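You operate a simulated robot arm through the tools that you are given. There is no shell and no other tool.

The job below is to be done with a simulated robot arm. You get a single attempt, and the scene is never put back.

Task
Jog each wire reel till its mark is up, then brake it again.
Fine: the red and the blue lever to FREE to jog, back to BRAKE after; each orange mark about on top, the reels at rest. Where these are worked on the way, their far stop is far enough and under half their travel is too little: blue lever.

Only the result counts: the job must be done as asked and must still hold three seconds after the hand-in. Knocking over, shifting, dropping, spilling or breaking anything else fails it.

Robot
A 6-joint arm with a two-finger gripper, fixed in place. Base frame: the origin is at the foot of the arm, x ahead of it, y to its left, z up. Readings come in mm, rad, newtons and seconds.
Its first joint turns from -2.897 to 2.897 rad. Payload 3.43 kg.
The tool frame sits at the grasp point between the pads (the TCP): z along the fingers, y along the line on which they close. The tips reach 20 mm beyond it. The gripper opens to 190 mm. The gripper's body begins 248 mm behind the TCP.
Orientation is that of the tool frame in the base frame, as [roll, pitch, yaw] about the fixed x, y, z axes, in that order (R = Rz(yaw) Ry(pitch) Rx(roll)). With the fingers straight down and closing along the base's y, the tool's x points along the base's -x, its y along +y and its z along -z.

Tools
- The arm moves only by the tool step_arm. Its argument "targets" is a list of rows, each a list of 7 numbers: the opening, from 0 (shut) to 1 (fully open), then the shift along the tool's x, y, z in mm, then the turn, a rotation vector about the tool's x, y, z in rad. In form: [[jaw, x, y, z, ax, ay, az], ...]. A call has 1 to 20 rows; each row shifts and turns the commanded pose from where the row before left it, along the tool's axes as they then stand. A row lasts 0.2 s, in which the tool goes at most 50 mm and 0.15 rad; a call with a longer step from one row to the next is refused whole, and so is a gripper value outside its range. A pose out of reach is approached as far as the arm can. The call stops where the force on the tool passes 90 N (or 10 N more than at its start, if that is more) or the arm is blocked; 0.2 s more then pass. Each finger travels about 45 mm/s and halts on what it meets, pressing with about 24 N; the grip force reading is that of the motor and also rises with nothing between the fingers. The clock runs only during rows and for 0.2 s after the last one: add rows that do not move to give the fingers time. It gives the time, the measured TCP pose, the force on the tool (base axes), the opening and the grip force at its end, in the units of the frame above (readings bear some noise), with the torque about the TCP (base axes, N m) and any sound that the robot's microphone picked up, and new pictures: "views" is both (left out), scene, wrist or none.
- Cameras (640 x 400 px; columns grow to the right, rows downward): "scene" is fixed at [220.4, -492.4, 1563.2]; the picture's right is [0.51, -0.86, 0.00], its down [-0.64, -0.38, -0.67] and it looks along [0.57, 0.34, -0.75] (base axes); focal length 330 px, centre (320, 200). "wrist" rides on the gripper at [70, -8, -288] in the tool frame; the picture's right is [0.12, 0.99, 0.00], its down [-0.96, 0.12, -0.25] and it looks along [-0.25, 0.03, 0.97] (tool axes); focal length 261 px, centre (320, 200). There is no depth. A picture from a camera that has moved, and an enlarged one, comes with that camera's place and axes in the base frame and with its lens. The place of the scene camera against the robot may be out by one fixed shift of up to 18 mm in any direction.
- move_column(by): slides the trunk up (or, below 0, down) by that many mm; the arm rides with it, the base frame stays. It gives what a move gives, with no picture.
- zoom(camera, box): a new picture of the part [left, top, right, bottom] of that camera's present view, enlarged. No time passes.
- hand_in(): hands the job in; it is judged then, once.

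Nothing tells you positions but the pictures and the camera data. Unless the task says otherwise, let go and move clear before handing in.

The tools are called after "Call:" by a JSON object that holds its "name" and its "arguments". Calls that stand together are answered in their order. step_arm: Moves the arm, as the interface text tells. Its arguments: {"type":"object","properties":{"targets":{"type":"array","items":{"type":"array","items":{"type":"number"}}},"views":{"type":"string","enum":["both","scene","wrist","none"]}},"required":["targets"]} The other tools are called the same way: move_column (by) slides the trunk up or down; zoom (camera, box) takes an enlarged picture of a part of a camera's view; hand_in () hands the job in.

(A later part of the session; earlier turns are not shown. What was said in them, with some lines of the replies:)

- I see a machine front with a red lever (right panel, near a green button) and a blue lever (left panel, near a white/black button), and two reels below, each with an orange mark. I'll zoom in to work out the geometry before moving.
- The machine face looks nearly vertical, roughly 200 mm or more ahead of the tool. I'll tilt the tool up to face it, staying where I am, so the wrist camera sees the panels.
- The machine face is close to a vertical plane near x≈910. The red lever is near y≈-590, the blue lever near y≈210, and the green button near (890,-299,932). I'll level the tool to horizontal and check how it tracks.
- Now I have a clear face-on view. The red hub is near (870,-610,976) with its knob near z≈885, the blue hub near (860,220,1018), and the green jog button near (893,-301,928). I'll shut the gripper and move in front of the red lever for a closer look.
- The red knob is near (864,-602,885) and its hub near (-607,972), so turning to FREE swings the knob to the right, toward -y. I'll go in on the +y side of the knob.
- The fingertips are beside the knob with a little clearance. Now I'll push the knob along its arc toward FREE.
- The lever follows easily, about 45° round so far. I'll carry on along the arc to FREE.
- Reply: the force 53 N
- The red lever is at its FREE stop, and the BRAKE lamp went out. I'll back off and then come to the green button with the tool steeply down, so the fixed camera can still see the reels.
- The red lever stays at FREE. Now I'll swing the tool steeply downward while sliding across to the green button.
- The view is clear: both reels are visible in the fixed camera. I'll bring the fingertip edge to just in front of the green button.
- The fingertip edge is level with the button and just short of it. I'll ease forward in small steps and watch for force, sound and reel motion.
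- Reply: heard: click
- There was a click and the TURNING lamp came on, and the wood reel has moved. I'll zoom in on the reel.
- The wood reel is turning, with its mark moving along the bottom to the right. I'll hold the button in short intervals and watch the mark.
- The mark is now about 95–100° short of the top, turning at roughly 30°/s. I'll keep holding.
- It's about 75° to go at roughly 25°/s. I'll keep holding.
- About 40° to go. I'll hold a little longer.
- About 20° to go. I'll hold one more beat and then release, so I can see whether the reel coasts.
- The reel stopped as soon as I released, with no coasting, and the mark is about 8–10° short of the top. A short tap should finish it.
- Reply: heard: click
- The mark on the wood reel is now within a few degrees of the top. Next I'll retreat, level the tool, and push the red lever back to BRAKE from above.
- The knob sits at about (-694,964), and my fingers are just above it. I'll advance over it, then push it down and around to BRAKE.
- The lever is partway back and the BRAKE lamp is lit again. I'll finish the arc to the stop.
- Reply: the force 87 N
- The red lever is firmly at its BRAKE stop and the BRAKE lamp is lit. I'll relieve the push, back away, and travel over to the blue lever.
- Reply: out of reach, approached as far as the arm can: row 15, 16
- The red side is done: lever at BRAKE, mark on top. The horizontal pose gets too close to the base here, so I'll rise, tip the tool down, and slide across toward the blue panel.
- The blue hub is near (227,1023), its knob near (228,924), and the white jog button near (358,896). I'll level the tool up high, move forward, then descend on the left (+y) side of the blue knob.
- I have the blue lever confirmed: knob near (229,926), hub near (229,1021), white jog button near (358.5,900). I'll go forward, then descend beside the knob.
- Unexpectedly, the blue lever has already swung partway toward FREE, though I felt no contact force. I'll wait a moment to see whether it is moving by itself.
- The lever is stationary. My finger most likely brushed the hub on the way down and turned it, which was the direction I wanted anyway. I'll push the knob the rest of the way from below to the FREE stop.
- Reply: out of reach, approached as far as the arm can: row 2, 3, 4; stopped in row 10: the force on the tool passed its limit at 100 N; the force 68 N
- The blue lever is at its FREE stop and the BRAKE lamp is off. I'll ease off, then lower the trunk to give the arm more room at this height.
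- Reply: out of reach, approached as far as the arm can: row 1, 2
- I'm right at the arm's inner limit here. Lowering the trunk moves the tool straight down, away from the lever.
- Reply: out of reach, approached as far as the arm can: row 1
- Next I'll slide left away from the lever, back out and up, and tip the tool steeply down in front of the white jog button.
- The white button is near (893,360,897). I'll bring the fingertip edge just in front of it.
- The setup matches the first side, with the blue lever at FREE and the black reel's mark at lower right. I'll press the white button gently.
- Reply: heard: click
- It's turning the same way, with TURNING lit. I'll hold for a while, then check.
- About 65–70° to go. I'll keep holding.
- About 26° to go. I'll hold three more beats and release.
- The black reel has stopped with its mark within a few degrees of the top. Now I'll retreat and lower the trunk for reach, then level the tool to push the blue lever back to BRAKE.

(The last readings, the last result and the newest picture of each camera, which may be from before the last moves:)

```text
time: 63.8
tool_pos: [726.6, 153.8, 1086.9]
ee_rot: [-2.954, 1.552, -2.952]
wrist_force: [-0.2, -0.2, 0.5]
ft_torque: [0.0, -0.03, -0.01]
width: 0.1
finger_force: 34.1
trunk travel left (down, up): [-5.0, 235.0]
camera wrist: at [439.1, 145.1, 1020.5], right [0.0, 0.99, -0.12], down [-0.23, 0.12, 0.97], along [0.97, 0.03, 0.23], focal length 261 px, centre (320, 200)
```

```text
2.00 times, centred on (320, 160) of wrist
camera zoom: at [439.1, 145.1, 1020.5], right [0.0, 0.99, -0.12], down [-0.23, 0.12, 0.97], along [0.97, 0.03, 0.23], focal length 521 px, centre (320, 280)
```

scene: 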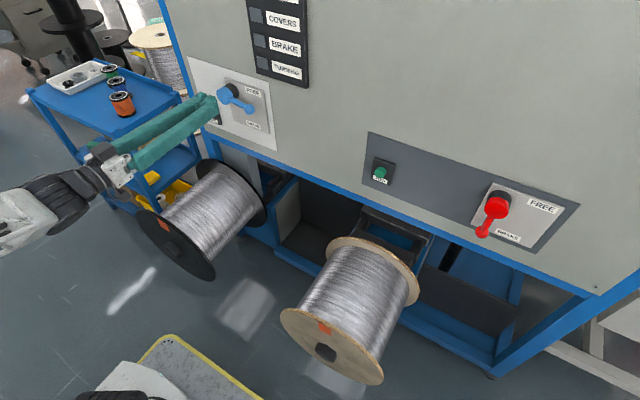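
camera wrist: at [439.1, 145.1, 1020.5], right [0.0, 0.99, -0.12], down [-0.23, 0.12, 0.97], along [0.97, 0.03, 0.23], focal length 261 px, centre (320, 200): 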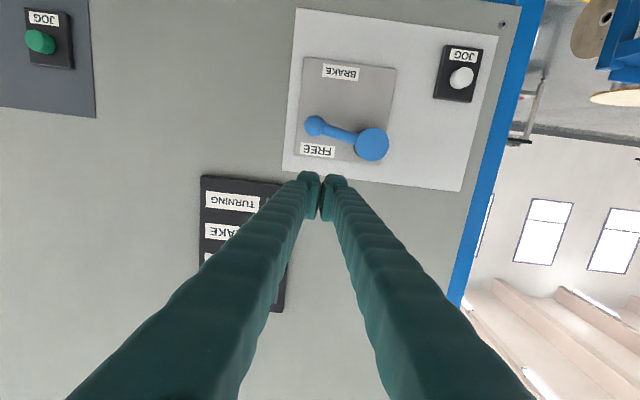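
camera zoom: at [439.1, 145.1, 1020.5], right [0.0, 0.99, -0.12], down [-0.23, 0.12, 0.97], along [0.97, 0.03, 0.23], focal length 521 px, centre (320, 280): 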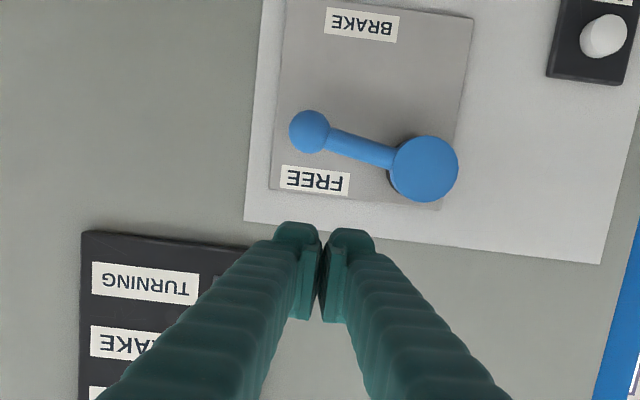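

The trunk is low and the tool is now level above the blue knob at about (136,1002). I'll advance over it and push it down and around to BRAKE.

Call:
{"name": "step_arm", "arguments": {"targets": [[0, 14, -7, 0, 0, 0, 0], [0, 15, -7, 0, 0, 0, 0], [0, 0, 0, 32, 0, 0, 0], [0, 0, 0, 32, 0, 0, 0], [0, 0, 0, 32, 0, 0, 0], [0, 0, 0, 31, 0, 0, 0], [0, 0, 0, 0, 0, 0, 0], [0, 14, 0, 0, 0, 0, 0], [0, 14, 0, 0, 0, 0, 0], [0, 13, 0, 0, 0, 0, 0], [0, 11.5, 2, 0, 0, 0, 0], [0, 11.5, 2, 0, 0, 0, 0], [0, 0, 0, 0, 0, 0, 0]]}}

Call:
{"name": "zoom", "arguments": {"camera": "scene", "box": [170, 50, 310, 150]}}

```text
time: 66.6
tool_pos: [851.8, 146.1, 988.8]
ee_rot: [-2.967, 1.551, -2.965]
wrist_force: [0.3, -0.5, -0.4]
ft_torque: [-0.01, -0.01, -0.02]
width: 0.0
finger_force: 34.7
trunk travel left (down, up): [-5.0, 235.0]
camera wrist: at [563.1, 135.9, 924.7], right [0.0, 0.99, -0.12], down [-0.23, 0.12, 0.97], along [0.97, 0.03, 0.23], focal length 261 px, centre (320, 200)
```

scene: 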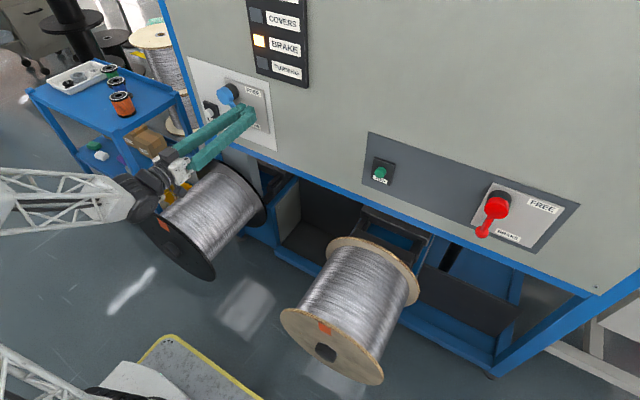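
wrist: 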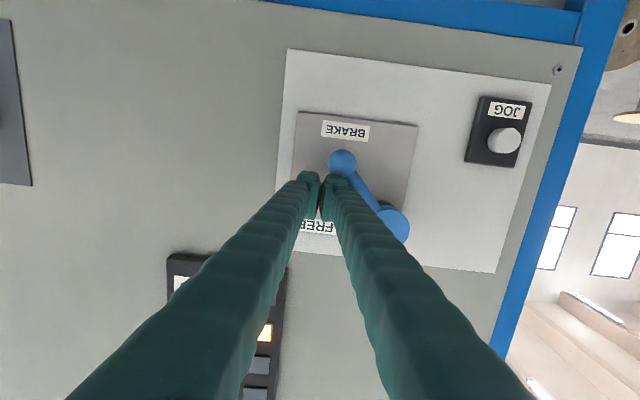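

```text
4.00 times, centred on (240, 100) of scene
camera zoom: at [220.4, -492.4, 1563.2], right [0.51, -0.86, 0.0], down [-0.64, -0.38, -0.67], along [0.57, 0.34, -0.75], focal length 1318 px, centre (640, 600)
```

zoom: 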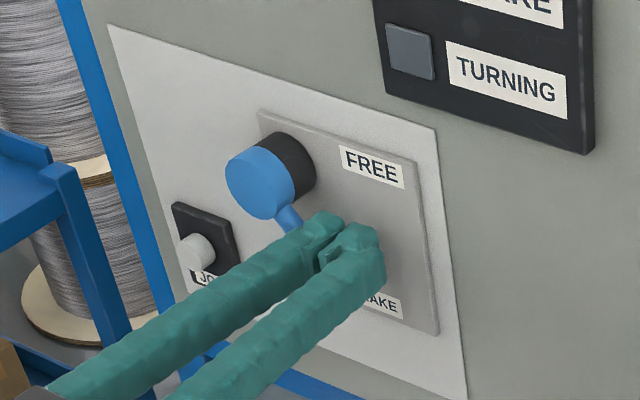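

It's moving well, and the BRAKE lamp is lit again. I'll finish the arc to the stop.

Call:
{"name": "step_arm", "arguments": {"targets": [[0, 9.5, 6, 0, 0, 0, 0], [0, 9.5, 6, 0, 0, 0, 0], [0, 9.5, 6, 0, 0, 0, 0], [0, 7, 11, 0, 0, 0, 0], [0, 6, 11, 0, 0, 0, 0], [0, 6, 10, 0, 0, 0, 0], [0, 0, 5, 0, 0, 0, 0], [0, 0, 4, 0, 0, 0, 0], [0, 0, 0, 0, 0, 0, 0]]}}

Call:
{"name": "zoom", "arguments": {"camera": "scene", "box": [170, 50, 310, 150]}}

```text
time: 68.3
tool_pos: [849.3, 186.7, 948.0]
ee_rot: [2.447, 1.557, 2.423]
wrist_force: [-19.2, -114.8, 14.8]
ft_torque: [-1.44, -0.01, 0.02]
width: 0.1
finger_force: 34.4
trunk travel left (down, up): [-5.0, 235.0]
stopped in row 8: the force on the tool passed its limit at 96 N (the readings are from after the stop); the commanded pose is now the measured one
camera wrist: at [562.4, 184.0, 879.9], right [0.02, 0.99, -0.11], down [-0.24, 0.11, 0.97], along [0.97, 0.01, 0.24], focal length 261 px, centre (320, 200)
```

scene: 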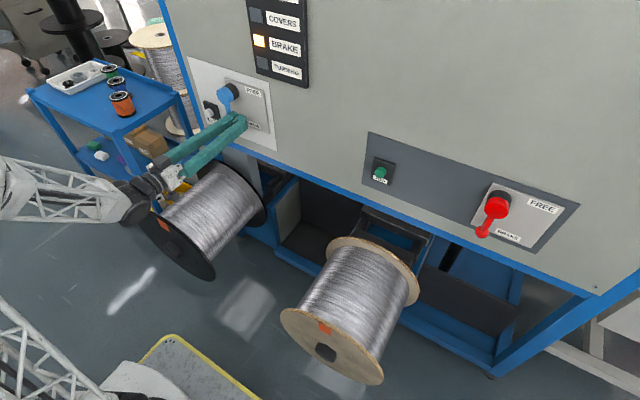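
wrist: 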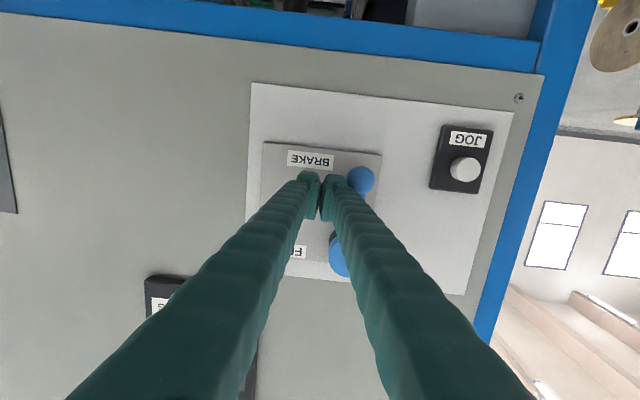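

```text
4.00 times, centred on (240, 100) of scene
camera zoom: at [220.4, -492.4, 1563.2], right [0.51, -0.86, 0.0], down [-0.64, -0.38, -0.67], along [0.57, 0.34, -0.75], focal length 1318 px, centre (640, 600)
```

zoom: 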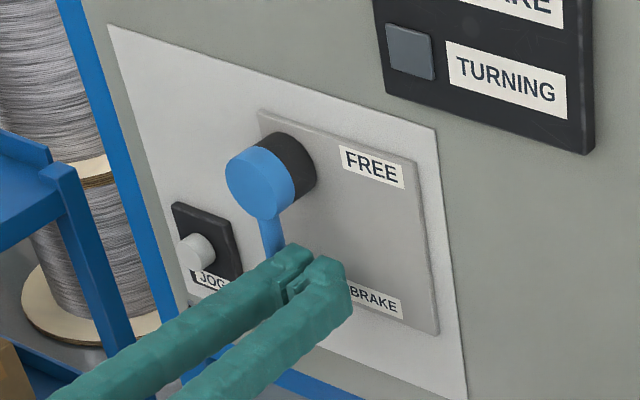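

The blue lever is at its BRAKE stop. I'll slide off to the side, back up and away, then check everything.

Call:
{"name": "step_arm", "arguments": {"targets": [[0, 0, -20, 0, 0, 0, 0], [0, 0, -20, 0, 0, 0, 0], [0, -25, 0, -25, 0, 0, 0], [0, -25, 0, -25, 0, 0, 0], [0, -25, 0, -25, 0, 0, 0], [0, -25, 0, -25, 0, 0, 0], [0, -30, 0, -20, 0, 0, 0], [0, 0, 0, 0, 0, 0, 0], [0, 0, 0, 0, 0, 0, 0]]}}

Call:
{"name": "zoom", "arguments": {"camera": "scene", "box": [170, 50, 310, 150]}}

Call:
{"name": "zoom", "arguments": {"camera": "scene", "box": [120, 180, 440, 400]}}

Call:
{"name": "zoom", "arguments": {"camera": "wrist", "box": [160, 0, 480, 200]}}

Call:
{"name": "zoom", "arguments": {"camera": "scene", "box": [220, 0, 340, 90]}}

Call:
{"name": "zoom", "arguments": {"camera": "scene", "box": [400, 140, 600, 280]}}

```text
time: 70.3
tool_pos: [733.0, 164.7, 1076.6]
ee_rot: [3.141, 1.555, -3.139]
wrist_force: [-0.5, 1.0, -0.2]
ft_torque: [0.05, 0.02, 0.0]
width: 0.0
finger_force: 34.7
trunk travel left (down, up): [-5.0, 235.0]
camera wrist: at [445.1, 155.1, 1008.3], right [0.0, 0.99, -0.12], down [-0.23, 0.12, 0.97], along [0.97, 0.03, 0.23], focal length 261 px, centre (320, 200)
```

scene: 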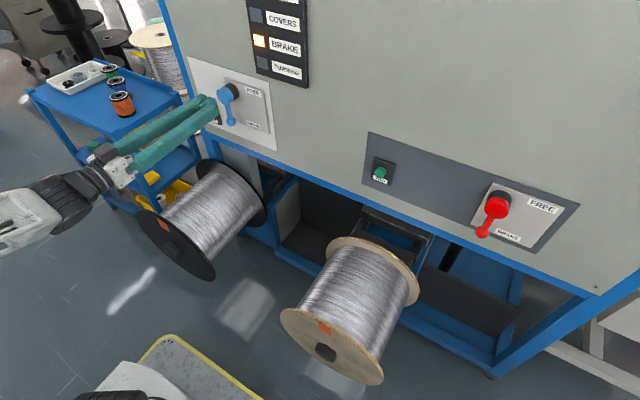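
wrist: 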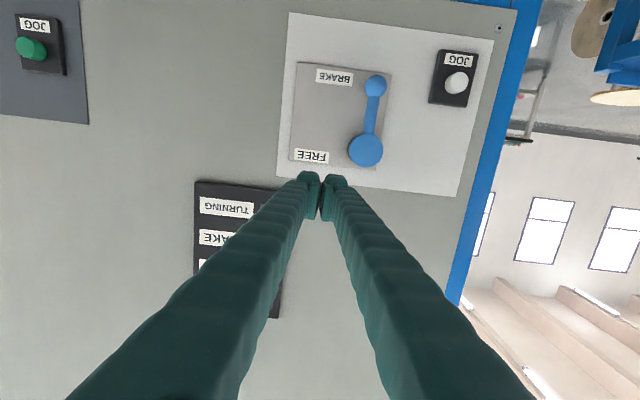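

```text
4.00 times, centred on (240, 100) of scene
camera zoom: at [220.4, -492.4, 1563.2], right [0.51, -0.86, 0.0], down [-0.64, -0.38, -0.67], along [0.57, 0.34, -0.75], focal length 1318 px, centre (640, 600)
```

zoom: 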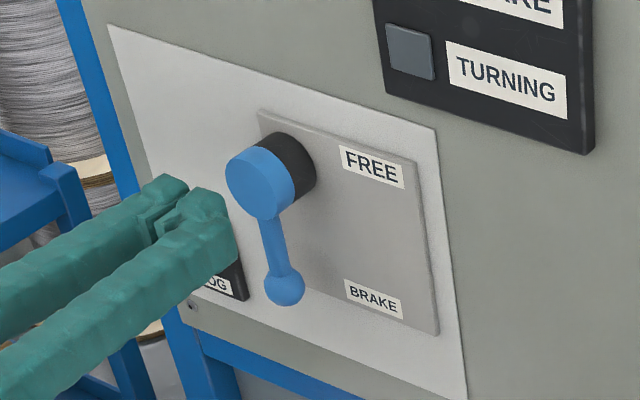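

```text
1.82 times, centred on (280, 290) of scene
camera zoom: at [220.4, -492.4, 1563.2], right [0.51, -0.86, 0.0], down [-0.64, -0.38, -0.67], along [0.57, 0.34, -0.75], focal length 599 px, centre (393, 36)
```

zoom: 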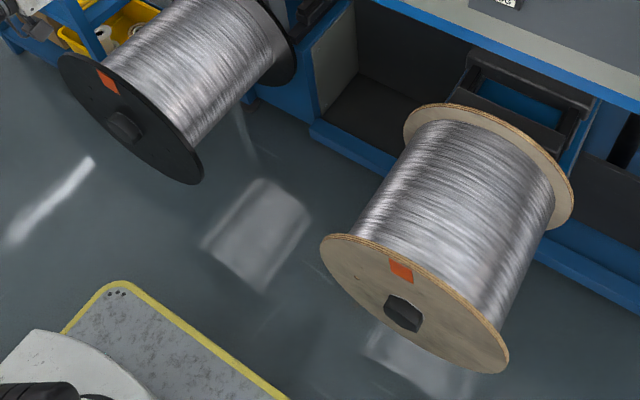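

```text
2.00 times, centred on (320, 100) of wrist
camera zoom: at [445.1, 155.1, 1008.3], right [0.0, 0.99, -0.12], down [-0.23, 0.12, 0.97], along [0.97, 0.03, 0.23], focal length 521 px, centre (320, 400)
```

zoom: 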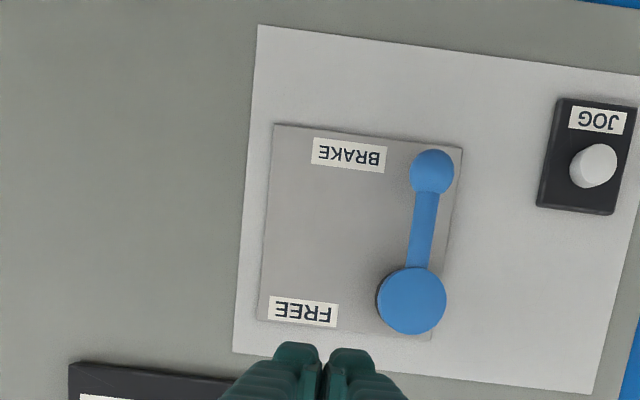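

```text
4.44 times, centred on (280, 45) of scene
camera zoom: at [220.4, -492.4, 1563.2], right [0.51, -0.86, 0.0], down [-0.64, -0.38, -0.67], along [0.57, 0.34, -0.75], focal length 1465 px, centre (498, 889)
```

zoom: 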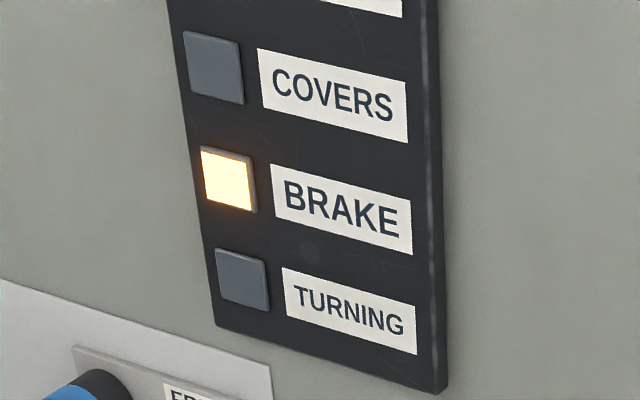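

```text
2.86 times, centred on (500, 210) of scene
camera zoom: at [220.4, -492.4, 1563.2], right [0.51, -0.86, 0.0], down [-0.64, -0.38, -0.67], along [0.57, 0.34, -0.75], focal length 942 px, centre (-194, 171)
```

zoom: 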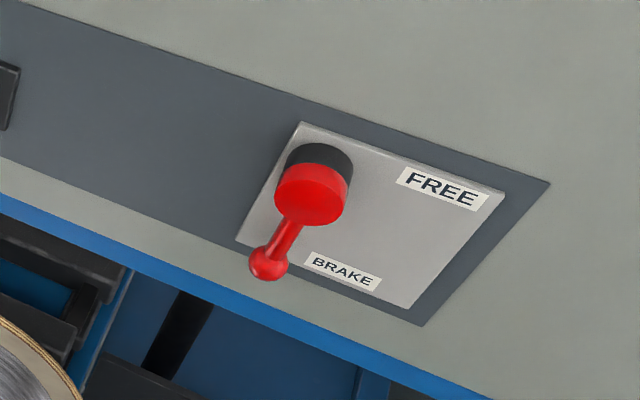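

Both levers are back at their BRAKE stops, the BRAKE lamp is lit and TURNING is off. Both reels are still, with their orange marks within a few degrees of the top. The gripper is holding nothing and is clear of the machine, so I'm handing in.

Call:
{"name": "hand_in", "arguments": {}}

```text
The job is handed in.
```

Both reels are jogged with their orange marks about on top, and both levers are back at their BRAKE stops. Before hand-in the reels were still, the BRAKE lamp was lit, TURNING was off, and the arm was clear of the machine.

- **Wood reel (red lever):** the lever went to its FREE stop and back. By my estimate from the pictures, the mark stopped about 3–6° past the top.
- **Black reel (blue lever):** the lever went to its FREE stop and back. I put the mark about 3–4° short of the top.
- **Blue lever nudged early:** while I was lowering the tool beside it, the lever swung more than halfway toward FREE. I think a finger brushed the hub; it stayed where it was and I then pushed it the rest of the way.
- **Force limit:** the arm stopped at its force limit twice, once at each end of the blue lever's travel. I saw no damage to the lever afterwards.

I also lowered the trunk 145 mm to reach the blue lever and left it there.
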